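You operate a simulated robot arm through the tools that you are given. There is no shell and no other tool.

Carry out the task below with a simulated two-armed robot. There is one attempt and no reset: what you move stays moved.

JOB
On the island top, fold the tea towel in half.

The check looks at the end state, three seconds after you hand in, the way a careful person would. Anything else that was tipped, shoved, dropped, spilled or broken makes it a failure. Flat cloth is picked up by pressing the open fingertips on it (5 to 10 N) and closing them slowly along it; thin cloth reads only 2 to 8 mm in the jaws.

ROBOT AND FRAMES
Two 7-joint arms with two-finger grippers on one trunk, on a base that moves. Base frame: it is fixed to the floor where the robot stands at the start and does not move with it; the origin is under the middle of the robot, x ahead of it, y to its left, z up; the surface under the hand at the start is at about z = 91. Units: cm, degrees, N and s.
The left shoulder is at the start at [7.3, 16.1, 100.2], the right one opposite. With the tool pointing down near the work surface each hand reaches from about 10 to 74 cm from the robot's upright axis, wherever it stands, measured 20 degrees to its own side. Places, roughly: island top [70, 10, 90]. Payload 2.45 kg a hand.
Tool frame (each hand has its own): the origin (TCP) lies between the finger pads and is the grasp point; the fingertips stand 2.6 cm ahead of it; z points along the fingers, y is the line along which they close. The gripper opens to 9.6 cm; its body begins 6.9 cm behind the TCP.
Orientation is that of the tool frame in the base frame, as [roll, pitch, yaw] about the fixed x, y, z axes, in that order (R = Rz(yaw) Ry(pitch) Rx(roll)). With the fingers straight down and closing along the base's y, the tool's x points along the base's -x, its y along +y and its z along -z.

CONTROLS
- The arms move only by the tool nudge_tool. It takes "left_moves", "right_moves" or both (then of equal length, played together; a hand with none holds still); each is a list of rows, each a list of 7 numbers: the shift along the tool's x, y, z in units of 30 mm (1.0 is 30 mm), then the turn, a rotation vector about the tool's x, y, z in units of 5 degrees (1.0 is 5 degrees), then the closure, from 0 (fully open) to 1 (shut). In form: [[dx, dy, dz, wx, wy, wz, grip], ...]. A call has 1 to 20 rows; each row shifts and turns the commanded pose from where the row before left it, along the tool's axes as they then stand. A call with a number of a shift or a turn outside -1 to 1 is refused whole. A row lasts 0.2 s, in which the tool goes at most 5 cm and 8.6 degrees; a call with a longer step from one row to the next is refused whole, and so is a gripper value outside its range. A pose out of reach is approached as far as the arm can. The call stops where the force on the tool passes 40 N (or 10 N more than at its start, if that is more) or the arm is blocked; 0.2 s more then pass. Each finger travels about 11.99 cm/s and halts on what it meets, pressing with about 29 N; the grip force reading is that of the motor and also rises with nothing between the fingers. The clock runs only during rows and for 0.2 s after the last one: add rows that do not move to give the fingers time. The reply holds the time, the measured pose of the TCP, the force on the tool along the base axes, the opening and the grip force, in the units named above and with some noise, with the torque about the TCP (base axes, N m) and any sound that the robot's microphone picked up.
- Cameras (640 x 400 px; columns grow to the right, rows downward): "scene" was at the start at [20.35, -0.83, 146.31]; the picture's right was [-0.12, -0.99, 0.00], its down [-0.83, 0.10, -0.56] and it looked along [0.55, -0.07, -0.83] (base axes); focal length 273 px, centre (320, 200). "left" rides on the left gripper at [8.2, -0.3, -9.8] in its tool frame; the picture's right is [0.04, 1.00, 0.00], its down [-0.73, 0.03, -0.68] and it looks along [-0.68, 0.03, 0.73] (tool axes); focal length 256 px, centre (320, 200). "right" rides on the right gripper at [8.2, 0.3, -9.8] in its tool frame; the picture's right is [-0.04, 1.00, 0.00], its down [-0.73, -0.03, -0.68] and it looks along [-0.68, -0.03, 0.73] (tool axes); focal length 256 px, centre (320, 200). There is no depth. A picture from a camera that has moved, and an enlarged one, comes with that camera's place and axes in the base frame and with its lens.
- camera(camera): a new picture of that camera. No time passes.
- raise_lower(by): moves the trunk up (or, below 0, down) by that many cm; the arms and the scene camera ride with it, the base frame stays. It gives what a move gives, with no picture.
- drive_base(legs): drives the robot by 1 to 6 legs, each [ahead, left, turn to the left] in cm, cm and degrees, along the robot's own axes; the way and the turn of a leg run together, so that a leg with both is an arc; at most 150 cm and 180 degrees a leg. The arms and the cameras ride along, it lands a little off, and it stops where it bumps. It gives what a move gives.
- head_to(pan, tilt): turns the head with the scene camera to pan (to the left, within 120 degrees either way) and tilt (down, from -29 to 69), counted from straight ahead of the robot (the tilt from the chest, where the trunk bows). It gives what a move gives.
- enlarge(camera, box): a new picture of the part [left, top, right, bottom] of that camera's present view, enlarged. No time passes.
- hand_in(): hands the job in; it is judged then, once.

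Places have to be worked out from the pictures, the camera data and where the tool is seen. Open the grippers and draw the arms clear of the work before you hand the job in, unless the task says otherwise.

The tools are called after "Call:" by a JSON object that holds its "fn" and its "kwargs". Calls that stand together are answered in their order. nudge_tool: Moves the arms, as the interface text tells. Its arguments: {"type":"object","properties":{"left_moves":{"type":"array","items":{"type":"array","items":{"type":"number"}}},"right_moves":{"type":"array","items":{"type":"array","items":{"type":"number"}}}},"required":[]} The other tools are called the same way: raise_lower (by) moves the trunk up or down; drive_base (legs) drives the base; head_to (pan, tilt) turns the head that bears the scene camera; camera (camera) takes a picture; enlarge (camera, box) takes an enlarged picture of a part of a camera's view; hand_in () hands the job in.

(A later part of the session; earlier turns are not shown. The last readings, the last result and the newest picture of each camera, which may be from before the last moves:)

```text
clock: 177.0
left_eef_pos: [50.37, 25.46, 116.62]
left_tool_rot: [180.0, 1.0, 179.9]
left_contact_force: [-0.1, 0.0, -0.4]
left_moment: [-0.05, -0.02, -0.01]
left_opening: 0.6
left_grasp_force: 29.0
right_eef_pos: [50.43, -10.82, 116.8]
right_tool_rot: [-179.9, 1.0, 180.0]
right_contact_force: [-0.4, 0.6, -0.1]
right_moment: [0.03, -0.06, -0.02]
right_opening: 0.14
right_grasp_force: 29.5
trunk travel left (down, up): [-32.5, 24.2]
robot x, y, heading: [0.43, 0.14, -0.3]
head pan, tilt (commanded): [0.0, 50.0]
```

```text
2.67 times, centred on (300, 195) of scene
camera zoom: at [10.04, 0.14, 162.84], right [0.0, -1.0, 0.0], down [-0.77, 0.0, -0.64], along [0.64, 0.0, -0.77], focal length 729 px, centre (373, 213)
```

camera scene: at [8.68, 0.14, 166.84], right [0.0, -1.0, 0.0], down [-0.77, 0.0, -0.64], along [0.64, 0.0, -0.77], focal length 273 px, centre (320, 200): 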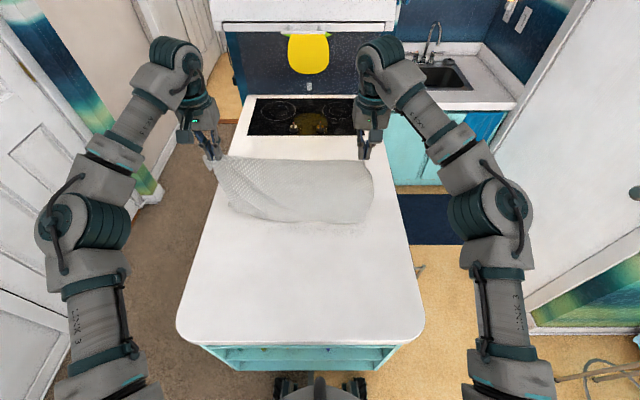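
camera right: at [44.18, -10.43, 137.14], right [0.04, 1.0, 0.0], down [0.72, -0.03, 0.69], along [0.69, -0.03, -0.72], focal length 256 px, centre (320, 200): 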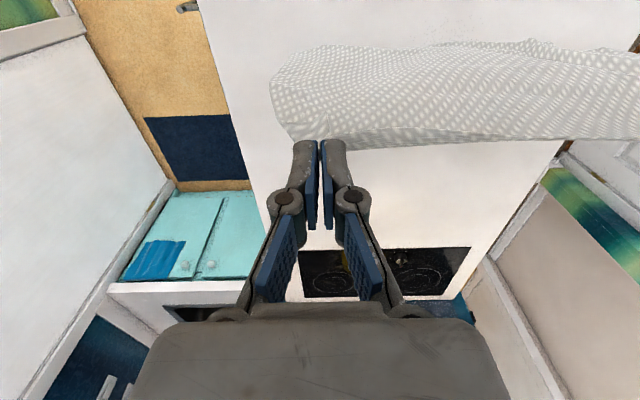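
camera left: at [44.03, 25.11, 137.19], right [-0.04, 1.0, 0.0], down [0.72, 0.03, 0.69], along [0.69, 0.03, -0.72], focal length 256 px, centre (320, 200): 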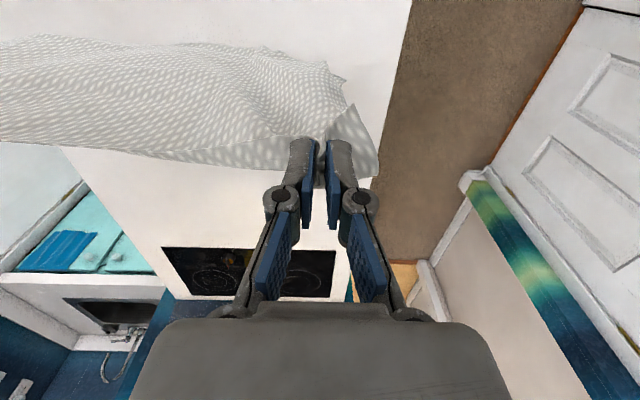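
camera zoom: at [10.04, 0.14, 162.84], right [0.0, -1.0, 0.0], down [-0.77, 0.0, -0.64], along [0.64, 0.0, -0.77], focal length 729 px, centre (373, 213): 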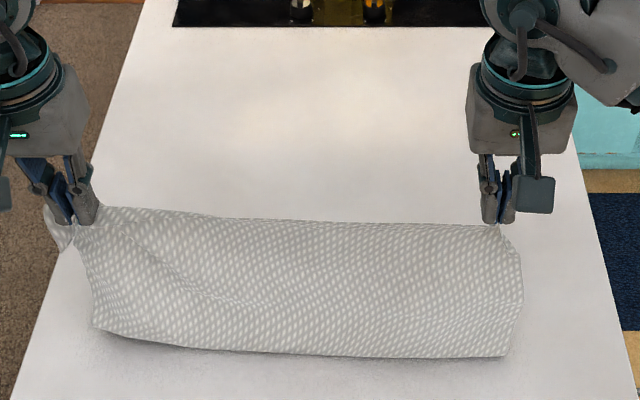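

The sheet is going down well: the lower part is on the counter behind and the rest rises to the hands. I'll continue back and down.

Call:
{"fn": "nudge_tool", "kwargs": {"left_moves": [[0.3, 0, 0.1, 0, 0, 0, 1.0], [0.3, 0, 0.1, 0, 0, 0, 1.0], [0.3, 0, 0.1, 0, 0, 0, 1.0], [0.3, 0, 0.1, 0, 0, 0, 1.0], [0.3, 0, 0.1, 0, 0, 0, 1.0], [0.3, 0, 0.1, 0, 0, 0, 1.0], [0.3, 0, 0.1, 0, 0, 0, 1.0], [0.3, 0, 0.1, 0, 0, 0, 1.0]], "right_moves": [[0.3, 0, 0.1, 0, 0, 0, 1.0], [0.3, 0, 0.1, 0, 0, 0, 1.0], [0.3, 0, 0.1, 0, 0, 0, 1.0], [0.3, 0, 0.1, 0, 0, 0, 1.0], [0.3, 0, 0.1, 0, 0, 0, 1.0], [0.3, 0, 0.1, 0, 0, 0, 1.0], [0.3, 0, 0.1, 0, 0, 0, 1.0], [0.3, 0, 0.1, 0, 0, 0, 1.0]]}}

Call:
{"fn": "raise_lower", "kwargs": {"by": -6}}

Call:
{"fn": "camera", "kwargs": {"camera": "scene"}}

```text
clock: 178.8
left_eef_pos: [43.08, 25.61, 114.13]
left_tool_rot: [180.0, 0.9, 179.9]
left_contact_force: [0.7, -0.4, -0.2]
left_moment: [-0.03, 0.0, -0.01]
left_opening: 0.61
left_grasp_force: 28.8
right_eef_pos: [43.32, -10.61, 114.09]
right_tool_rot: [-179.9, 0.9, 179.9]
right_contact_force: [0.7, 1.4, 0.0]
right_moment: [0.01, 0.01, 0.0]
right_opening: 0.14
right_grasp_force: 29.4
trunk travel left (down, up): [-32.5, 24.2]
robot x, y, heading: [-0.11, -0.32, -0.2]
head pan, tilt (commanded): [0.0, 50.0]
```

```text
clock: 179.8
left_eef_pos: [43.24, 25.55, 108.25]
left_tool_rot: [-180.0, 1.1, 179.9]
left_contact_force: [-0.2, 0.1, 0.7]
left_moment: [0.0, -0.03, -0.01]
left_opening: 0.63
left_grasp_force: 29.2
right_eef_pos: [43.16, -10.8, 108.24]
right_tool_rot: [-180.0, 1.0, 179.9]
right_contact_force: [0.4, 0.6, 0.2]
right_moment: [0.0, -0.03, -0.03]
right_opening: 0.13
right_grasp_force: 29.3
trunk travel left (down, up): [-26.5, 30.2]
robot x, y, heading: [0.18, 0.13, -0.2]
head pan, tilt (commanded): [0.0, 50.0]
```

```text
taken
camera scene: at [13.31, 0.13, 156.76], right [0.0, -1.0, 0.0], down [-0.77, 0.0, -0.64], along [0.64, 0.0, -0.77], focal length 273 px, centre (320, 200)
```

scene: 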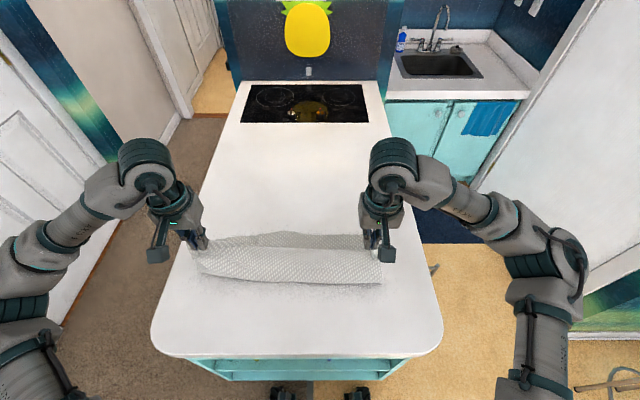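

The far edge now lies at x ≈ 56 with the far half flat on the counter. I'll finish laying the near half, ending with the near edge at about x = 30.

Call:
{"fn": "nudge_tool", "kwargs": {"left_moves": [[0.3, 0, 0.1, 0, 0, 0, 1.0], [0.3, 0, 0.1, 0, 0, 0, 1.0], [0.3, 0, 0.1, 0, 0, 0, 1.0], [0.3, 0, 0.1, 0, 0, 0, 1.0], [0.3, 0, 0.1, 0, 0, 0, 1.0], [0.3, 0, 0.1, 0, 0, 0, 1.0]], "right_moves": [[0.3, 0, 0.1, 0, 0, 0, 1.0], [0.3, 0, 0.1, 0, 0, 0, 1.0], [0.3, 0, 0.1, 0, 0, 0, 1.0], [0.3, 0, 0.1, 0, 0, 0, 1.0], [0.3, 0, 0.1, 0, 0, 0, 1.0], [0.3, 0, 0.1, 0, 0, 0, 1.0]]}}

Call:
{"fn": "raise_lower", "kwargs": {"by": -7}}

Call:
{"fn": "camera", "kwargs": {"camera": "scene"}}

```text
clock: 181.2
left_eef_pos: [37.85, 25.6, 106.39]
left_tool_rot: [179.9, 0.9, 179.9]
left_contact_force: [-0.1, -0.7, 0.1]
left_moment: [-0.04, -0.03, -0.01]
left_opening: 0.59
left_grasp_force: 28.6
right_eef_pos: [37.96, -10.76, 106.3]
right_tool_rot: [-179.8, 0.9, 179.9]
right_contact_force: [0.5, 1.4, 0.0]
right_moment: [0.01, -0.04, -0.03]
right_opening: 0.14
right_grasp_force: 29.0
trunk travel left (down, up): [-26.5, 30.2]
robot x, y, heading: [0.3, 0.04, -0.4]
head pan, tilt (commanded): [0.0, 50.0]
```

```text
clock: 182.3
left_eef_pos: [37.79, 25.56, 99.33]
left_tool_rot: [180.0, 1.1, 179.9]
left_contact_force: [-0.2, -0.6, 0.0]
left_moment: [-0.03, 0.02, -0.03]
left_opening: 0.61
left_grasp_force: 28.9
right_eef_pos: [37.88, -10.91, 99.38]
right_tool_rot: [-180.0, 1.0, 179.9]
right_contact_force: [-0.2, 1.6, 0.8]
right_moment: [0.01, 0.0, -0.02]
right_opening: 0.14
right_grasp_force: 29.4
trunk travel left (down, up): [-19.5, 37.2]
robot x, y, heading: [0.23, -0.03, -0.2]
head pan, tilt (commanded): [0.0, 50.0]
```

```text
taken
camera scene: at [18.87, 0.12, 149.36], right [0.0, -1.0, 0.0], down [-0.77, 0.0, -0.64], along [0.64, 0.0, -0.77], focal length 273 px, centre (320, 200)
```

scene: 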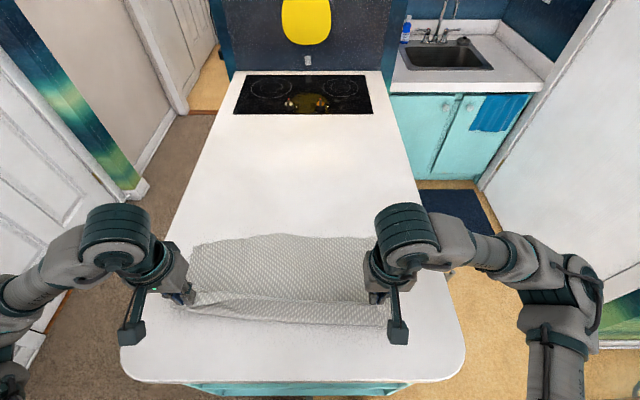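

Nearly there: the far half is flat and full width. I'll drive back 6 cm to pull the near edge toward the robot, then lower it with the arms.

Call:
{"fn": "drive_base", "kwargs": {"legs": [[-6.5, 0, 0]]}}

Call:
{"fn": "nudge_tool", "kwargs": {"left_moves": [[0, 0, 0.35, 0, 0, 0, 1.0], [0, 0, 0.35, 0, 0, 0, 1.0], [0, 0, 0.35, 0, 0, 0, 1.0], [0, 0, 0.35, 0, 0, 0, 1.0], [0, 0, 0.25, 0, 0, 0, 1.0], [0, 0, 0, 0, 0, 0, 1.0]], "right_moves": [[0, 0, 0.35, 0, 0, 0, 1.0], [0, 0, 0.35, 0, 0, 0, 1.0], [0, 0, 0.35, 0, 0, 0, 1.0], [0, 0, 0.35, 0, 0, 0, 1.0], [0, 0, 0.25, 0, 0, 0, 1.0], [0, 0, 0, 0, 0, 0, 1.0]]}}

Call:
{"fn": "camera", "kwargs": {"camera": "scene"}}

Call:
{"fn": "camera", "kwargs": {"camera": "left"}}

Call:
{"fn": "camera", "kwargs": {"camera": "right"}}

```text
clock: 183.3
left_eef_pos: [31.31, 25.44, 99.24]
left_tool_rot: [-179.9, 0.9, 180.0]
left_contact_force: [-0.7, -0.9, -0.7]
left_moment: [-0.02, -0.02, -0.01]
left_opening: 0.61
left_grasp_force: 29.1
right_eef_pos: [31.4, -10.73, 99.37]
right_tool_rot: [180.0, 1.1, 179.9]
right_contact_force: [-0.6, 0.3, -0.3]
right_moment: [0.05, 0.02, -0.02]
right_opening: 0.12
right_grasp_force: 28.4
trunk travel left (down, up): [-19.5, 37.2]
robot x, y, heading: [-6.6, 0.08, -0.2]
head pan, tilt (commanded): [0.0, 50.0]
```

```text
clock: 184.7
left_eef_pos: [31.05, 25.54, 94.42]
left_tool_rot: [-180.0, 1.2, 179.9]
left_contact_force: [0.1, 0.8, 0.1]
left_moment: [-0.04, -0.03, -0.04]
left_opening: 0.58
left_grasp_force: 29.2
right_eef_pos: [31.11, -10.69, 94.57]
right_tool_rot: [-179.9, 0.9, 179.8]
right_contact_force: [0.4, 0.2, -0.4]
right_moment: [-0.01, 0.01, 0.02]
right_opening: 0.13
right_grasp_force: 28.2
trunk travel left (down, up): [-19.5, 37.2]
robot x, y, heading: [-6.23, 0.14, -0.1]
head pan, tilt (commanded): [0.0, 50.0]
```

```text
taken
camera scene: at [12.43, 0.14, 149.32], right [0.0, -1.0, 0.0], down [-0.77, 0.0, -0.64], along [0.64, 0.0, -0.77], focal length 273 px, centre (320, 200)
```

scene: 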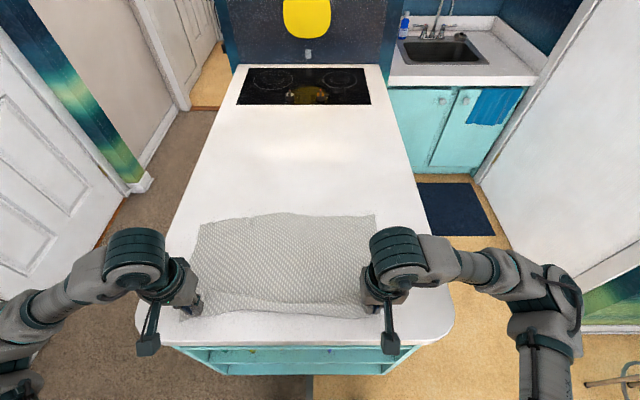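

```text
taken
camera left: at [22.58, 25.13, 104.2], right [-0.04, 1.0, 0.0], down [0.72, 0.03, 0.69], along [0.69, 0.03, -0.72], focal length 256 px, centre (320, 200)
```

left: 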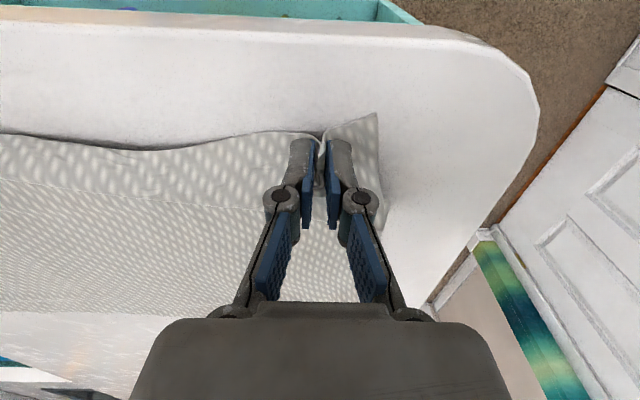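

```text
taken
camera right: at [22.8, -10.39, 104.14], right [0.04, 1.0, 0.0], down [0.72, -0.03, 0.69], along [0.69, -0.03, -0.72], focal length 256 px, centre (320, 200)
```

right: 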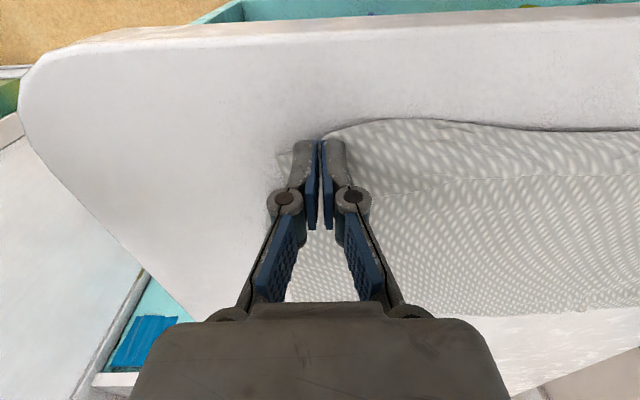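

The towel is open and flat again, with the near edge at x ≈ 30 and the far edge near 57. I'll lower slightly, release while spreading the gathers, and raise the hands.

Call:
{"fn": "nudge_tool", "kwargs": {"left_moves": [[0.1, 0, 0.12, 0, 0, 0, 1.0], [0.1, 0, 0.1, 0, 0, 0, 1.0], [0, 0, 0, 0, 0, 0, 0.95], [0, 0, 0, 0, 0, 0, 0.9], [0, 0, 0, 0, 0, 0, 0.84], [0, 0, 0, 0, 0, 0, 0.78], [0, 0, -0.02, 0, 0, 0, 0.72], [0, 0, -0.1, 0, 0, 0, 0.65], [0, 0, -0.3, 0, 0, 0, 0.62], [0, 0, -0.6, 0, 0, 0, 0.62], [-0.3, 0, -0.8, 0, 0, 0, 0.62], [-0.3, 0, -0.8, 0, 0, 0, 0.62], [-0.3, 0, -0.8, 0, 0, 0, 0.62]], "right_moves": [[0.1, 0, 0.14, 0, 0, 0, 1.0], [0.1, 0, 0.12, 0, 0, 0, 1.0], [0, 0, 0, 0, 0, 0, 0.95], [0, 0, 0, 0, 0, 0, 0.9], [0, 0, 0, 0, 0, 0, 0.84], [0, 0, 0, 0, 0, 0, 0.78], [0, 0, -0.02, 0, 0, 0, 0.72], [0, 0, -0.1, 0, 0, 0, 0.65], [0, 0, -0.3, 0, 0, 0, 0.62], [0, 0, -0.6, 0, 0, 0, 0.62], [-0.3, 0, -0.8, 0, 0, 0, 0.62], [-0.3, 0, -0.8, 0, 0, 0, 0.62], [-0.3, 0, -0.8, 0, 0, 0, 0.62]]}}

Call:
{"fn": "camera", "kwargs": {"camera": "scene"}}

Call:
{"fn": "camera", "kwargs": {"camera": "left"}}

Call:
{"fn": "camera", "kwargs": {"camera": "right"}}

```text
clock: 187.5
left_eef_pos: [32.87, 25.46, 104.11]
left_tool_rot: [-180.0, 1.1, 179.9]
left_contact_force: [-0.2, 0.4, -0.5]
left_moment: [-0.01, 0.03, 0.01]
left_opening: 3.65
left_grasp_force: 0.0
right_eef_pos: [33.0, -10.76, 104.18]
right_tool_rot: [-179.9, 1.3, 179.9]
right_contact_force: [0.0, -0.4, -0.5]
right_moment: [0.01, -0.02, -0.04]
right_opening: 3.64
right_grasp_force: 0.2
trunk travel left (down, up): [-19.5, 37.2]
robot x, y, heading: [-6.53, 0.37, 0.0]
head pan, tilt (commanded): [0.0, 50.0]
```

```text
taken
camera scene: at [12.36, 0.12, 149.34], right [0.0, -1.0, 0.0], down [-0.77, 0.0, -0.64], along [0.64, 0.0, -0.77], focal length 273 px, centre (320, 200)
```

scene: 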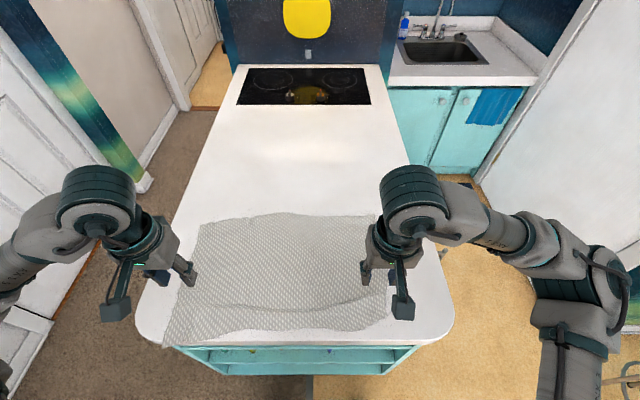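

```text
taken
camera left: at [24.49, 25.24, 113.92], right [-0.04, 1.0, 0.0], down [0.72, 0.03, 0.69], along [0.69, 0.03, -0.72], focal length 256 px, centre (320, 200)
```

left: 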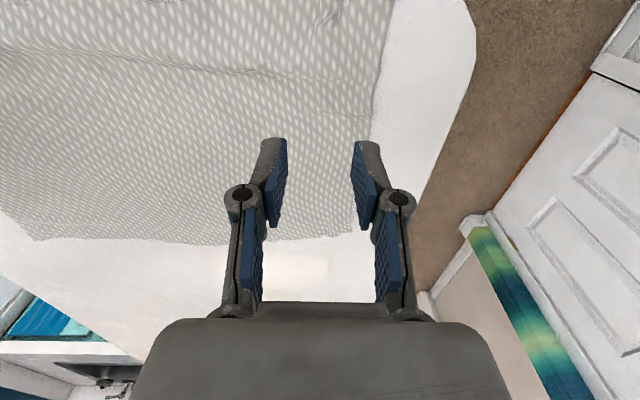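

```text
taken
camera right: at [24.75, -10.42, 113.74], right [0.04, 1.0, 0.0], down [0.72, -0.03, 0.69], along [0.69, -0.03, -0.72], focal length 256 px, centre (320, 200)
```

right: 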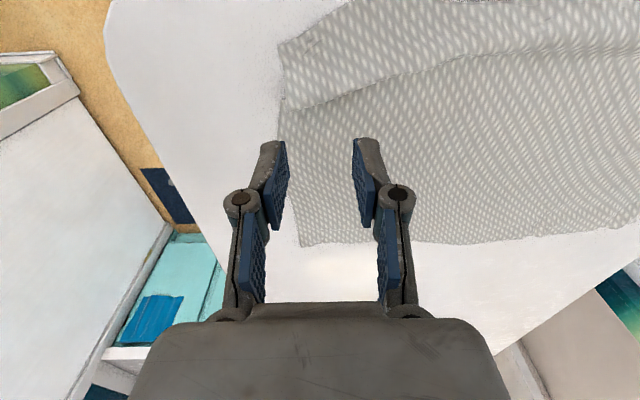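

The towel is flat and fully open. Far corners read about FL (52.5, 31.5) and FR (55.5, -14.6), so the middle line, 14.6 cm in from the far edge, runs from (38, 30) to (41, -14). I'll move over it and turn both hands inward for the clothespin pinch.

Call:
{"fn": "nudge_tool", "kwargs": {"left_moves": [[-0.61, 0.167, 0, 0, 0, 0, 0.62], [-0.61, 0.167, 0, 0, 0, 0, 0.62], [-0.61, 0.167, 0, 0, 0, -1, 0.62], [0, 0, 0, 0, 0, -1, 0.62], [0, 0, 0, 0, 0, -1, 0.62], [0, 0, 0, 0, 0, -1, 0.62], [0, 0, 0, 0, 0, -1, 0.62], [0, 0, 0, 0, 0, -1, 0.62], [0, 0, 0, 0, 0, -1, 0.62], [0, 0, 0, 0, 0, -1, 0.62], [0, 0, 0, 0, 0, -1, 0.62], [0, 0, 0, 0, 0, -1, 0.62], [0, 0, 0, 0, 0, -1, 0.62], [0, 0, 0, 0, 0, -1, 0.62], [0, 0, 0, 0, 0, -1, 0.62], [0, 0, 0, 0, 0, -1, 0.62], [0, 0, 0, 0, 0, -1, 0.62], [0, 0, 0, 0, 0, -1, 0.62], [0, 0, 0, 0, 0, -1, 0.62], [0, 0, 0, 0, 0, -1, 0.62]], "right_moves": [[-0.92, -0.02, 0, 0, 0, 0, 0.62], [-0.92, -0.02, 0, 0, 0, 0, 0.62], [-0.92, -0.02, 0, 0, 0, 1, 0.62], [0, 0, 0, 0, 0, 1, 0.62], [0, 0, 0, 0, 0, 1, 0.62], [0, 0, 0, 0, 0, 1, 0.62], [0, 0, 0, 0, 0, 1, 0.62], [0, 0, 0, 0, 0, 1, 0.62], [0, 0, 0, 0, 0, 1, 0.62], [0, 0, 0, 0, 0, 1, 0.62], [0, 0, 0, 0, 0, 1, 0.62], [0, 0, 0, 0, 0, 1, 0.62], [0, 0, 0, 0, 0, 1, 0.62], [0, 0, 0, 0, 0, 1, 0.62], [0, 0, 0, 0, 0, 1, 0.62], [0, 0, 0, 0, 0, 1, 0.62], [0, 0, 0, 0, 0, 1, 0.62], [0, 0, 0, 0, 0, 1, 0.62], [0, 0, 0, 0, 0, 1, 0.62], [0, 0, 0, 0, 0, 1, 0.62]]}}

Call:
{"fn": "camera", "kwargs": {"camera": "left"}}

Call:
{"fn": "camera", "kwargs": {"camera": "right"}}

Call:
{"fn": "camera", "kwargs": {"camera": "scene"}}

```text
clock: 191.7
left_eef_pos: [38.63, 27.02, 104.26]
left_tool_rot: [-178.8, -0.1, -90.0]
left_contact_force: [0.2, 0.3, 0.3]
left_moment: [-0.03, 0.01, 0.04]
left_opening: 3.68
left_grasp_force: 0.1
right_eef_pos: [41.35, -10.73, 104.2]
right_tool_rot: [178.8, 0.0, 89.8]
right_contact_force: [-0.1, 0.9, 0.4]
right_moment: [0.03, 0.02, -0.01]
right_opening: 3.65
right_grasp_force: 0.1
trunk travel left (down, up): [-19.5, 37.2]
robot x, y, heading: [-6.25, 0.2, -0.1]
head pan, tilt (commanded): [0.0, 50.0]
```

```text
taken
camera left: at [38.54, 18.77, 114.11], right [-1.0, -0.04, -0.02], down [-0.04, 0.73, 0.68], along [-0.01, 0.68, -0.73], focal length 256 px, centre (320, 200)
```

left: 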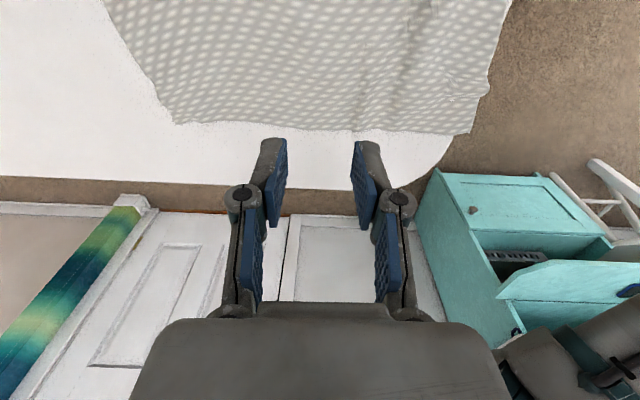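

```text
taken
camera right: at [41.54, -2.79, 114.02], right [1.0, -0.04, 0.02], down [-0.05, -0.73, 0.68], along [-0.01, -0.68, -0.73], focal length 256 px, centre (320, 200)
```

right: 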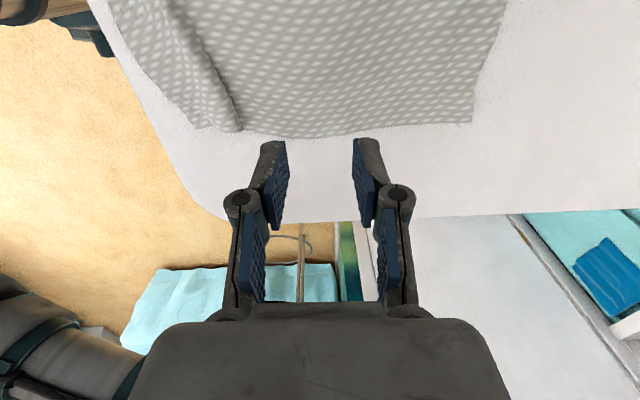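

```text
taken
camera scene: at [12.5, 0.14, 149.31], right [0.0, -1.0, 0.0], down [-0.77, 0.0, -0.64], along [0.64, 0.0, -0.77], focal length 273 px, centre (320, 200)
```

scene: 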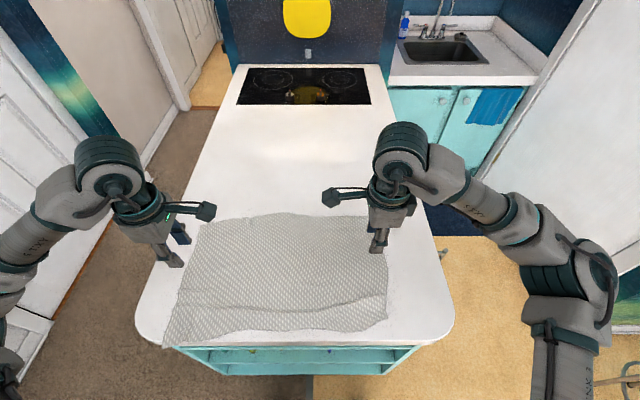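

The left end spans x = 23.8–52.7 (middle 38.2) and the right end's far corner is at 56.4 (middle ≈ 41.8), so both hands sit right on the middle line. I'll level the grippers and lower to near contact.

Call:
{"fn": "nudge_tool", "kwargs": {"left_moves": [[0, 0, 0.55, -0.08, 0, 0, 0.62], [0, 0, 0.55, -0.08, 0, 0, 0.62], [0, 0, 0.55, -0.08, 0, 0, 0.62], [0, 0, 0.55, 0, 0, 0, 0.62], [0, 0, 0.55, 0, 0, 0, 0.62], [0, 0, 0.45, 0, 0, 0, 0.62], [0, 0, 0.1, 0, 0, 0, 0.62], [0, 0, 0, 0, 0, 0, 0.62]], "right_moves": [[0, 0.03, 0.55, 0.08, 0, 0, 0.62], [0, 0, 0.55, 0.08, 0, 0, 0.62], [0, 0, 0.55, 0.08, 0, 0, 0.62], [0, 0, 0.55, 0, 0, 0, 0.62], [0, 0, 0.55, 0, 0, 0, 0.62], [0, 0, 0.45, 0, 0, 0, 0.62], [0, 0, 0.1, 0, 0, 0, 0.62], [0, 0, 0, 0, 0, 0, 0.62]]}}

```text
clock: 193.5
left_eef_pos: [38.62, 27.05, 94.4]
left_tool_rot: [180.0, -0.1, -90.1]
left_contact_force: [0.1, 0.3, -0.1]
left_moment: [0.0, -0.03, -0.01]
left_opening: 3.66
left_grasp_force: 0.1
right_eef_pos: [41.52, -10.77, 94.29]
right_tool_rot: [180.0, 0.3, 90.0]
right_contact_force: [-0.4, 0.2, -0.5]
right_moment: [0.04, 0.0, -0.01]
right_opening: 3.64
right_grasp_force: 0.0
trunk travel left (down, up): [-19.5, 37.2]
robot x, y, heading: [-6.73, 0.1, 0.0]
head pan, tilt (commanded): [0.0, 50.0]
```

Level and just above the cloth. I'll make fine steps down to contact.

Call:
{"fn": "nudge_tool", "kwargs": {"left_moves": [[0, 0, 0.1, 0, 0, 0, 0.62], [0, 0, 0.06, 0, 0, 0, 0.62], [0, 0, 0.04, 0, 0, 0, 0.62], [0, 0, 0, 0, 0, 0, 0.62]], "right_moves": [[0, 0, 0.1, 0, 0, 0, 0.62], [0, 0, 0.04, 0, 0, 0, 0.62], [0, 0, 0.04, 0, 0, 0, 0.62], [0, 0, 0, 0, 0, 0, 0.62]]}}

```text
clock: 194.5
left_eef_pos: [38.62, 26.96, 93.69]
left_tool_rot: [180.0, 0.0, -90.1]
left_contact_force: [0.1, 0.0, 0.2]
left_moment: [-0.03, -0.03, -0.01]
left_opening: 3.64
left_grasp_force: 0.1
right_eef_pos: [41.43, -10.94, 93.67]
right_tool_rot: [179.9, 0.1, 89.9]
right_contact_force: [0.1, 0.6, 0.1]
right_moment: [0.0, -0.02, -0.02]
right_opening: 3.65
right_grasp_force: 0.0
trunk travel left (down, up): [-19.5, 37.2]
robot x, y, heading: [-6.44, 0.21, -0.3]
head pan, tilt (commanded): [0.0, 50.0]
```

Not touching yet, so I'll step down a little further.

Call:
{"fn": "nudge_tool", "kwargs": {"left_moves": [[0, 0, 0.03, 0, 0, 0, 0.62], [0, 0, 0.03, 0, 0, 0, 0.62], [0, 0, 0, 0, 0, 0, 0.62]], "right_moves": [[0, 0, 0.03, 0, 0, 0, 0.62], [0, 0, 0.03, 0, 0, 0, 0.62], [0, 0, 0, 0, 0, 0, 0.62]]}}

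```text
clock: 195.3
left_eef_pos: [38.58, 26.9, 93.61]
left_tool_rot: [-179.9, 0.0, -90.1]
left_contact_force: [1.9, -0.1, 8.1]
left_moment: [0.0, -0.12, 0.03]
left_opening: 3.73
left_grasp_force: 0.6
right_eef_pos: [41.39, -10.98, 93.6]
right_tool_rot: [180.0, 0.0, 89.8]
right_contact_force: [1.4, 1.3, 7.6]
right_moment: [0.09, 0.0, -0.01]
right_opening: 3.73
right_grasp_force: 0.6
trunk travel left (down, up): [-19.5, 37.2]
robot x, y, heading: [-6.7, -0.28, -0.2]
head pan, tilt (commanded): [0.0, 50.0]
```

Both press with about 8 N, just right. I'll close both slowly to gather the middle line.

Call:
{"fn": "nudge_tool", "kwargs": {"left_moves": [[0, 0, 0, 0, 0, 0, 0.64], [0, 0, 0, 0, 0, 0, 0.66], [0, 0, 0, 0, 0, 0, 0.68], [0, 0, 0, 0, 0, 0, 0.7], [0, 0, 0, 0, 0, 0, 0.72], [0, 0, 0, 0, 0, 0, 0.74], [0, 0, 0, 0, 0, 0, 0.76], [0, 0, 0, 0, 0, 0, 0.78], [0, 0, 0, 0, 0, 0, 0.8], [0, 0, 0, 0, 0, 0, 0.82], [0, 0, 0, 0, 0, 0, 0.84], [0, 0, 0, 0, 0, 0, 0.86], [0, 0, 0, 0, 0, 0, 0.88], [0, 0, 0, 0, 0, 0, 0.9], [0, 0, 0, 0, 0, 0, 0.92], [0, 0, 0, 0, 0, 0, 0.94], [0, 0, 0, 0, 0, 0, 0.97], [0, 0, 0, 0, 0, 0, 1.0], [0, 0, 0, 0, 0, 0, 1.0], [0, 0, 0, 0, 0, 0, 1.0]], "right_moves": [[0, 0, 0, 0, 0, 0, 0.64], [0, 0, 0, 0, 0, 0, 0.66], [0, 0, 0, 0, 0, 0, 0.68], [0, 0, 0, 0, 0, 0, 0.7], [0, 0, 0, 0, 0, 0, 0.72], [0, 0, 0, 0, 0, 0, 0.74], [0, 0, 0, 0, 0, 0, 0.76], [0, 0, 0, 0, 0, 0, 0.78], [0, 0, 0, 0, 0, 0, 0.8], [0, 0, 0, 0, 0, 0, 0.82], [0, 0, 0, 0, 0, 0, 0.84], [0, 0, 0, 0, 0, 0, 0.86], [0, 0, 0, 0, 0, 0, 0.88], [0, 0, 0, 0, 0, 0, 0.9], [0, 0, 0, 0, 0, 0, 0.92], [0, 0, 0, 0, 0, 0, 0.94], [0, 0, 0, 0, 0, 0, 0.97], [0, 0, 0, 0, 0, 0, 1.0], [0, 0, 0, 0, 0, 0, 1.0], [0, 0, 0, 0, 0, 0, 1.0]]}}

Call:
{"fn": "camera", "kwargs": {"camera": "left"}}

Call:
{"fn": "camera", "kwargs": {"camera": "right"}}

```text
clock: 199.5
left_eef_pos: [38.16, 27.03, 93.68]
left_tool_rot: [-179.8, 0.1, -90.1]
left_contact_force: [0.5, 0.7, 3.2]
left_moment: [-0.04, 0.02, 0.02]
left_opening: 0.48
left_grasp_force: 25.9
right_eef_pos: [41.3, -10.98, 93.8]
right_tool_rot: [179.9, 0.0, 89.9]
right_contact_force: [-0.7, -1.4, 25.1]
right_moment: [-0.05, 0.01, 0.02]
right_opening: 0.36
right_grasp_force: 29.3
trunk travel left (down, up): [-19.5, 37.2]
robot x, y, heading: [-6.71, 0.11, -0.0]
head pan, tilt (commanded): [0.0, 50.0]
```

```text
taken
camera left: at [38.57, 18.76, 103.63], right [-1.0, -0.04, 0.0], down [-0.03, 0.73, 0.68], along [-0.02, 0.68, -0.73], focal length 256 px, centre (320, 200)
```

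left: 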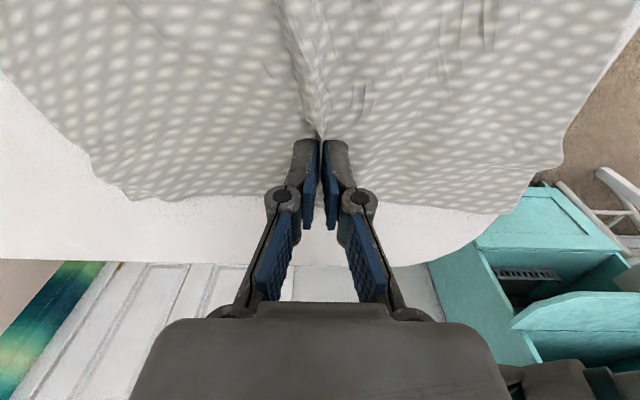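

```text
taken
camera right: at [41.61, -2.87, 103.52], right [1.0, -0.04, 0.0], down [-0.03, -0.73, 0.68], along [-0.03, -0.68, -0.73], focal length 256 px, centre (320, 200)
```

right: 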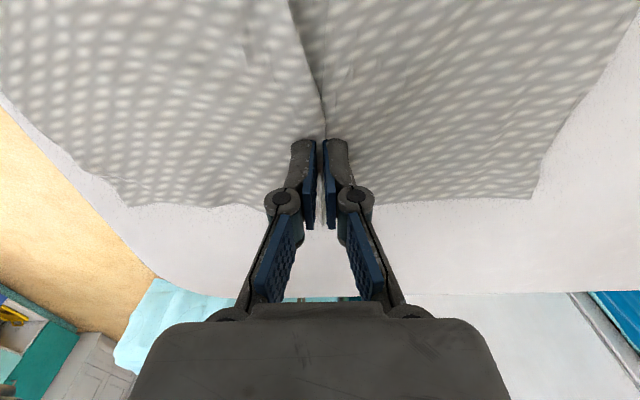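

Both pinches caught the middle line evenly. I'll lift 10 cm with the arms and 8 cm more with the trunk so both halves hang free.

Call:
{"fn": "nudge_tool", "kwargs": {"left_moves": [[0, 0, -0.2, 0, 0, 0, 1.0], [0, 0, -0.35, 0, 0, 0, 1.0], [0, 0, -0.4, 0, 0, 0, 1.0], [0, 0, -0.4, 0, 0, 0, 1.0], [0, 0, -0.4, 0, 0, 0, 1.0], [0, 0, -0.4, 0, 0, 0, 1.0], [0, 0, -0.4, 0, 0, 0, 1.0], [0, 0, -0.4, 0, 0, 0, 1.0], [0, 0, -0.4, 0, 0, 0, 1.0]], "right_moves": [[0, 0, -0.2, 0, 0, 0, 1.0], [0, 0, -0.35, 0, 0, 0, 1.0], [0, 0, -0.4, 0, 0, 0, 1.0], [0, 0, -0.4, 0, 0, 0, 1.0], [0, 0, -0.4, 0, 0, 0, 1.0], [0, 0, -0.4, 0, 0, 0, 1.0], [0, 0, -0.4, 0, 0, 0, 1.0], [0, 0, -0.4, 0, 0, 0, 1.0], [0, 0, -0.4, 0, 0, 0, 1.0]]}}

Call:
{"fn": "raise_lower", "kwargs": {"by": 9}}

Call:
{"fn": "camera", "kwargs": {"camera": "scene"}}

Call:
{"fn": "enlarge", "kwargs": {"camera": "scene", "box": [150, 190, 440, 370]}}

Call:
{"fn": "camera", "kwargs": {"camera": "left"}}

Call:
{"fn": "camera", "kwargs": {"camera": "right"}}

```text
clock: 201.5
left_eef_pos: [38.51, 26.96, 103.6]
left_tool_rot: [-179.9, 0.0, -90.0]
left_contact_force: [-0.9, 1.6, -0.2]
left_moment: [0.02, 0.03, -0.03]
left_opening: 0.3
left_grasp_force: 26.2
right_eef_pos: [41.36, -10.86, 103.71]
right_tool_rot: [180.0, 0.1, 89.9]
right_contact_force: [0.0, -0.2, -0.5]
right_moment: [0.04, -0.02, 0.03]
right_opening: 0.12
right_grasp_force: 29.4
trunk travel left (down, up): [-19.5, 37.2]
robot x, y, heading: [-6.63, -0.12, 0.0]
head pan, tilt (commanded): [0.0, 50.0]
```

```text
clock: 202.8
left_eef_pos: [38.57, 27.04, 112.47]
left_tool_rot: [179.8, 0.0, -90.1]
left_contact_force: [0.2, -0.7, -4.3]
left_moment: [-0.02, 0.04, 0.04]
left_opening: 0.36
left_grasp_force: 24.4
right_eef_pos: [41.54, -10.99, 112.5]
right_tool_rot: [-179.7, 0.2, 89.9]
right_contact_force: [-0.1, -0.3, 0.3]
right_moment: [0.02, 0.0, 0.02]
right_opening: 0.14
right_grasp_force: 29.1
trunk travel left (down, up): [-28.5, 28.2]
robot x, y, heading: [-6.22, -0.44, -0.3]
head pan, tilt (commanded): [0.0, 50.0]
```

```text
taken
camera scene: at [5.69, 0.16, 158.76], right [0.0, -1.0, 0.0], down [-0.77, 0.0, -0.64], along [0.64, 0.0, -0.77], focal length 273 px, centre (320, 200)
```

scene: 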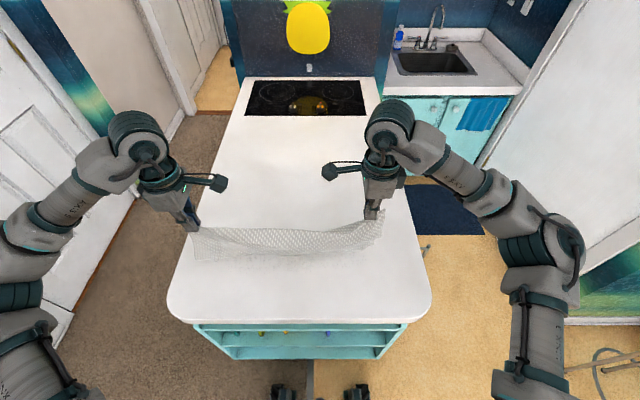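

```text
2.21 times, centred on (295, 280) of scene
camera zoom: at [5.69, 0.16, 158.76], right [0.0, -1.0, 0.0], down [-0.77, 0.0, -0.64], along [0.64, 0.0, -0.77], focal length 603 px, centre (375, 23)
```

zoom: 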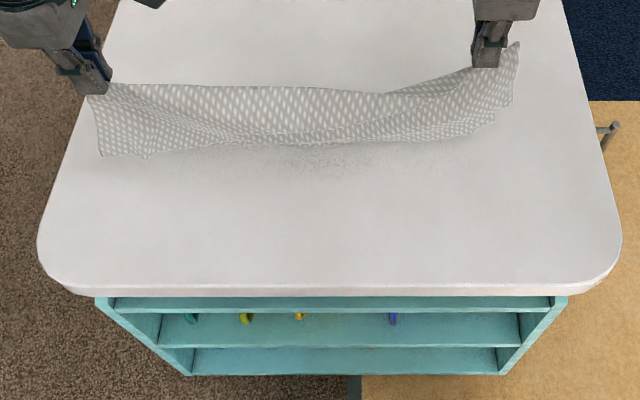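

```text
taken
camera left: at [38.89, 18.8, 122.39], right [-1.0, -0.04, 0.0], down [-0.03, 0.73, 0.68], along [-0.03, 0.68, -0.73], focal length 256 px, centre (320, 200)
```

left: 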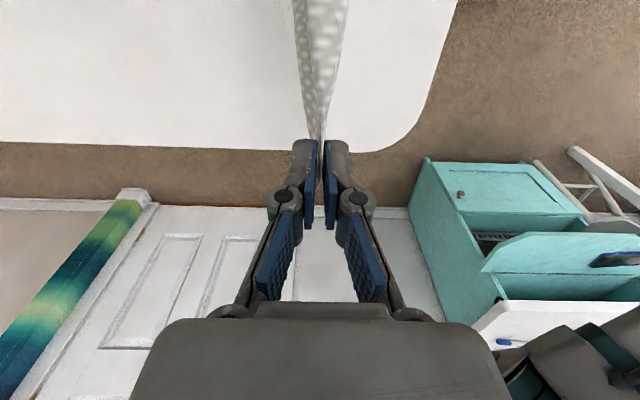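

```text
taken
camera right: at [41.98, -2.79, 122.31], right [1.0, -0.04, 0.0], down [-0.03, -0.73, 0.68], along [-0.03, -0.68, -0.73], focal length 256 px, centre (320, 200)
```

right: 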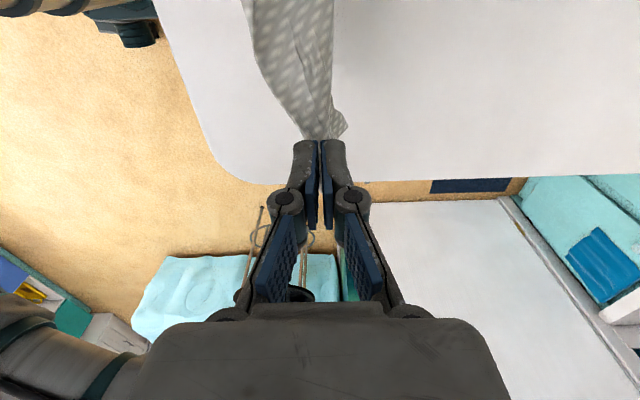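

The towel hangs as a double curtain with its halves nearly equal. I'll square the right hand to the left's x, stretch the crease slightly, and check before laying it down.

Call:
{"fn": "nudge_tool", "kwargs": {"left_moves": [[-0.03, 0, 0, 0, 0, 0, 1.0], [-0.03, 0, 0, 0, 0, 0, 1.0], [-0.03, 0, 0, 0, 0, 0, 1.0], [-0.03, 0, 0, 0, 0, 0, 1.0], [-0.03, 0, 0, 0, 0, 0, 1.0], [0, 0, 0, 0, 0, 0, 1.0], [0, 0, 0, 0, 0, 0, 1.0]], "right_moves": [[-0.03, -0.193, 0, 0, 0, 0, 1.0], [-0.03, -0.193, 0, 0, 0, 0, 1.0], [-0.03, -0.193, 0, 0, 0, 0, 1.0], [-0.03, -0.193, 0, 0, 0, 0, 1.0], [-0.03, -0.193, 0, 0, 0, 0, 1.0], [0, 0, 0, 0, 0, 0, 1.0], [0, 0, 0, 0, 0, 0, 1.0]]}}

Call:
{"fn": "head_to", "kwargs": {"pan": 0, "tilt": 62}}

Call:
{"fn": "enlarge", "kwargs": {"camera": "scene", "box": [170, 110, 430, 260]}}

```text
clock: 204.3
left_eef_pos: [38.61, 27.48, 112.46]
left_tool_rot: [179.9, 0.0, -90.1]
left_contact_force: [-2.0, -0.7, -1.4]
left_moment: [0.02, -0.03, -0.02]
left_opening: 0.3
left_grasp_force: 26.2
right_eef_pos: [38.54, -11.4, 112.63]
right_tool_rot: [-180.0, 0.2, 89.9]
right_contact_force: [-0.1, -0.2, -1.0]
right_moment: [0.03, -0.01, 0.05]
right_opening: 0.12
right_grasp_force: 28.9
trunk travel left (down, up): [-28.5, 28.2]
robot x, y, heading: [-6.81, 0.11, -0.1]
head pan, tilt (commanded): [0.0, 50.0]
```

```text
clock: 205.1
left_eef_pos: [38.6, 27.48, 112.63]
left_tool_rot: [179.9, 0.0, -90.1]
left_contact_force: [1.5, 0.4, 0.2]
left_moment: [-0.02, -0.01, -0.04]
left_opening: 0.41
left_grasp_force: 35.8
right_eef_pos: [38.47, -11.41, 112.65]
right_tool_rot: [-179.9, 0.1, 89.9]
right_contact_force: [-0.2, -0.1, -0.2]
right_moment: [0.0, 0.01, -0.01]
right_opening: 0.15
right_grasp_force: 29.5
trunk travel left (down, up): [-28.5, 28.2]
robot x, y, heading: [-6.07, 0.19, 0.2]
head pan, tilt (commanded): [0.0, 62.0]
```

```text
2.46 times, centred on (300, 185) of scene
camera zoom: at [4.35, 0.16, 157.31], right [0.0, -1.0, 0.0], down [-0.88, 0.0, -0.47], along [0.47, 0.0, -0.88], focal length 673 px, centre (369, 237)
```

zoom: 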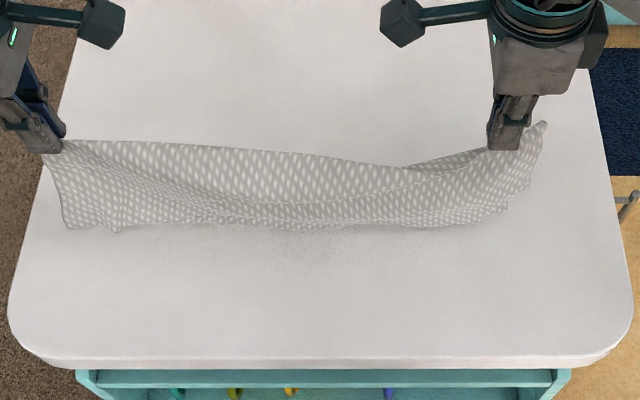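

The crease still sags a bit toward the right. I'll spread the hands 0.6 cm more each and look again.

Call:
{"fn": "nudge_tool", "kwargs": {"left_moves": [[-0.05, 0, 0, 0, 0, 0, 1.0], [-0.05, 0, 0, 0, 0, 0, 1.0], [-0.05, 0, 0, 0, 0, 0, 1.0], [-0.05, 0, 0, 0, 0, 0, 1.0], [0, 0, 0, 0, 0, 0, 1.0]], "right_moves": [[-0.05, 0, 0, 0, 0, 0, 1.0], [-0.05, 0, 0, 0, 0, 0, 1.0], [-0.05, 0, 0, 0, 0, 0, 1.0], [-0.05, 0, 0, 0, 0, 0, 1.0], [0, 0, 0, 0, 0, 0, 1.0]]}}

Call:
{"fn": "enlarge", "kwargs": {"camera": "scene", "box": [170, 110, 430, 260]}}

```text
clock: 206.3
left_eef_pos: [38.4, 28.13, 112.73]
left_tool_rot: [180.0, 0.0, -90.1]
left_contact_force: [0.4, -0.4, 0.6]
left_moment: [0.01, 0.02, -0.03]
left_opening: 0.16
left_grasp_force: 29.8
right_eef_pos: [38.56, -11.9, 112.56]
right_tool_rot: [180.0, 0.0, 89.9]
right_contact_force: [-0.4, -0.1, 0.2]
right_moment: [0.02, 0.02, 0.02]
right_opening: 0.15
right_grasp_force: 28.6
trunk travel left (down, up): [-28.5, 28.2]
robot x, y, heading: [-6.15, -0.18, 0.1]
head pan, tilt (commanded): [0.0, 62.0]
```

```text
2.46 times, centred on (300, 185) of scene
camera zoom: at [4.31, 0.16, 157.31], right [0.0, -1.0, 0.0], down [-0.89, 0.0, -0.47], along [0.47, 0.0, -0.89], focal length 673 px, centre (369, 237)
```

zoom: 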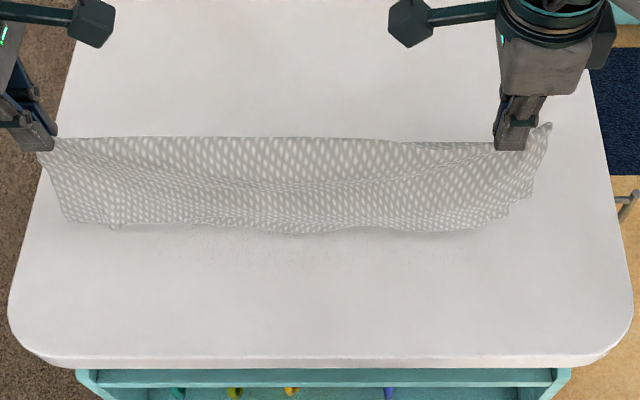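

The crease is straight now. To keep good reach during the lay-down, I'll raise the arms 6 cm and lower the trunk 9.5 cm, which leaves the bottom edges just at the counter.

Call:
{"fn": "nudge_tool", "kwargs": {"left_moves": [[0, 0, -0.33, 0, 0, 0, 1.0], [0, 0, -0.33, 0, 0, 0, 1.0], [0, 0, -0.33, 0, 0, 0, 1.0], [0, 0, -0.33, 0, 0, 0, 1.0], [0, 0, -0.33, 0, 0, 0, 1.0], [0, 0, -0.33, 0, 0, 0, 1.0], [0, 0, 0, 0, 0, 0, 1.0]], "right_moves": [[0, 0, -0.33, 0, 0, 0, 1.0], [0, 0, -0.33, 0, 0, 0, 1.0], [0, 0, -0.33, 0, 0, 0, 1.0], [0, 0, -0.33, 0, 0, 0, 1.0], [0, 0, -0.33, 0, 0, 0, 1.0], [0, 0, -0.33, 0, 0, 0, 1.0], [0, 0, 0, 0, 0, 0, 1.0]]}}

Call:
{"fn": "raise_lower", "kwargs": {"by": -9}}

Call:
{"fn": "enlarge", "kwargs": {"camera": "scene", "box": [170, 110, 430, 260]}}

```text
clock: 207.9
left_eef_pos: [38.48, 28.06, 118.49]
left_tool_rot: [179.9, -0.1, -90.0]
left_contact_force: [-0.2, -0.3, 1.3]
left_moment: [-0.03, 0.06, 0.03]
left_opening: 0.09
left_grasp_force: 25.5
right_eef_pos: [38.73, -11.86, 118.52]
right_tool_rot: [-179.8, 0.0, 90.0]
right_contact_force: [0.2, -0.6, -0.9]
right_moment: [0.02, -0.01, 0.0]
right_opening: 0.13
right_grasp_force: 29.4
trunk travel left (down, up): [-28.5, 28.2]
robot x, y, heading: [-6.64, -0.2, -0.2]
head pan, tilt (commanded): [0.0, 62.0]
```

```text
clock: 209.1
left_eef_pos: [38.41, 28.01, 109.72]
left_tool_rot: [-179.9, 0.0, -90.1]
left_contact_force: [-1.7, 0.3, 0.2]
left_moment: [0.0, 0.17, 0.02]
left_opening: 0.36
left_grasp_force: 34.8
right_eef_pos: [38.57, -11.98, 109.6]
right_tool_rot: [179.8, 0.0, 89.9]
right_contact_force: [0.0, -0.2, -0.2]
right_moment: [0.0, -0.02, 0.03]
right_opening: 0.13
right_grasp_force: 28.9
trunk travel left (down, up): [-19.5, 37.2]
robot x, y, heading: [-6.52, 0.21, -0.2]
head pan, tilt (commanded): [0.0, 62.0]
```

```text
2.46 times, centred on (300, 185) of scene
camera zoom: at [11.1, 0.12, 147.87], right [0.0, -1.0, 0.0], down [-0.88, 0.0, -0.47], along [0.47, 0.0, -0.88], focal length 673 px, centre (369, 237)
```

zoom: 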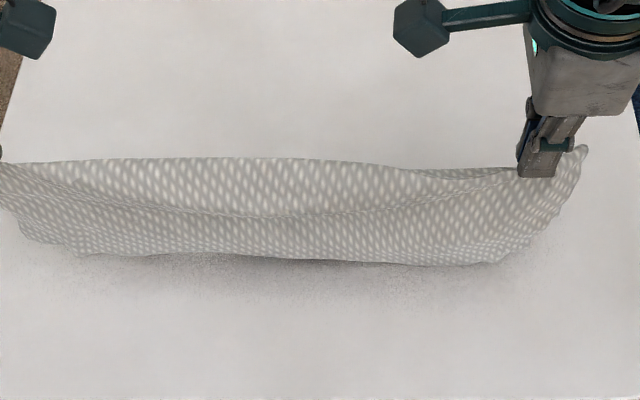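

The crease line is at z ≈ 109.6 with the bottom edges about at the counter. I'll swing the crease forward and down along the arc, first two thirds, then check.

Call:
{"fn": "nudge_tool", "kwargs": {"left_moves": [[0, 0, 0.35, 0, 0, 0, 1.0], [0, -0.425, 0.037, 0, 0, 0, 1.0], [0, -0.425, 0.037, 0, 0, 0, 1.0], [0, -0.408, 0.11, 0, 0, 0, 1.0], [0, -0.408, 0.11, 0, 0, 0, 1.0], [0, -0.392, 0.187, 0, 0, 0, 1.0], [0, -0.392, 0.187, 0, 0, 0, 1.0], [0, -0.35, 0.24, 0, 0, 0, 1.0], [0, -0.35, 0.24, 0, 0, 0, 1.0], [0, -0.302, 0.302, 0, 0, 0, 1.0], [0, -0.302, 0.302, 0, 0, 0, 1.0], [0, -0.245, 0.35, 0, 0, 0, 1.0], [0, -0.245, 0.35, 0, 0, 0, 1.0]], "right_moves": [[0, 0, 0.35, 0, 0, 0, 1.0], [0, 0.425, 0.037, 0, 0, 0, 1.0], [0, 0.425, 0.037, 0, 0, 0, 1.0], [0, 0.408, 0.11, 0, 0, 0, 1.0], [0, 0.408, 0.11, 0, 0, 0, 1.0], [0, 0.392, 0.187, 0, 0, 0, 1.0], [0, 0.392, 0.187, 0, 0, 0, 1.0], [0, 0.35, 0.24, 0, 0, 0, 1.0], [0, 0.35, 0.24, 0, 0, 0, 1.0], [0, 0.302, 0.302, 0, 0, 0, 1.0], [0, 0.302, 0.302, 0, 0, 0, 1.0], [0, 0.245, 0.35, 0, 0, 0, 1.0], [0, 0.245, 0.35, 0, 0, 0, 1.0]]}}

Call:
{"fn": "camera", "kwargs": {"camera": "scene"}}

Call:
{"fn": "camera", "kwargs": {"camera": "left"}}

Call:
{"fn": "camera", "kwargs": {"camera": "right"}}

```text
clock: 211.9
left_eef_pos: [51.51, 28.11, 101.06]
left_tool_rot: [179.9, 0.0, -90.1]
left_contact_force: [0.1, 0.5, -0.4]
left_moment: [0.05, 0.02, -0.02]
left_opening: 0.42
left_grasp_force: 29.5
right_eef_pos: [51.37, -11.95, 101.12]
right_tool_rot: [-179.9, 0.1, 89.9]
right_contact_force: [0.1, 0.2, -0.2]
right_moment: [-0.01, 0.0, 0.03]
right_opening: 0.11
right_grasp_force: 28.6
trunk travel left (down, up): [-19.5, 37.2]
robot x, y, heading: [-6.64, 0.03, 0.4]
head pan, tilt (commanded): [0.0, 62.0]
```

```text
taken
camera scene: at [11.45, 0.12, 147.8], right [0.0, -1.0, 0.0], down [-0.89, 0.0, -0.46], along [0.46, 0.0, -0.89], focal length 273 px, centre (320, 200)
```

scene: 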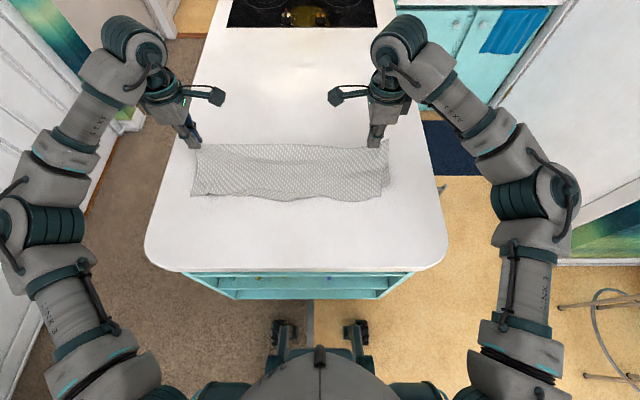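

```text
taken
camera left: at [51.74, 19.89, 110.97], right [-1.0, -0.04, 0.0], down [-0.03, 0.73, 0.68], along [-0.03, 0.68, -0.73], focal length 256 px, centre (320, 200)
```

left: 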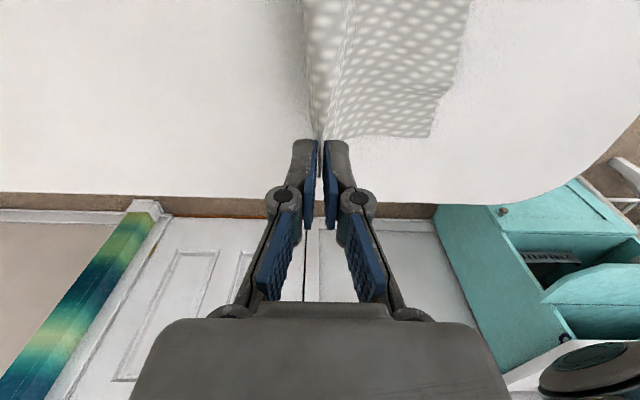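

```text
taken
camera right: at [51.81, -3.92, 110.91], right [1.0, -0.04, 0.0], down [-0.03, -0.73, 0.68], along [-0.03, -0.68, -0.73], focal length 256 px, centre (320, 200)
```

right: 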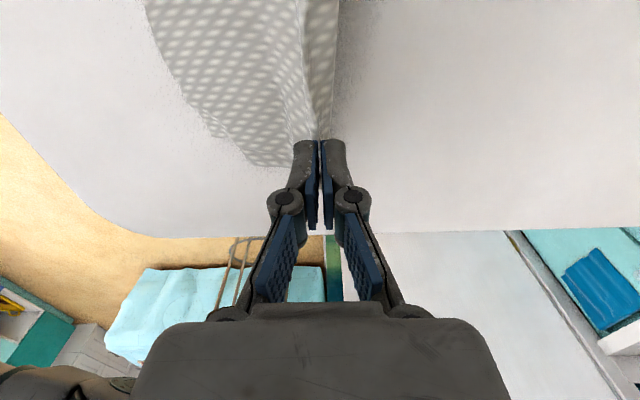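

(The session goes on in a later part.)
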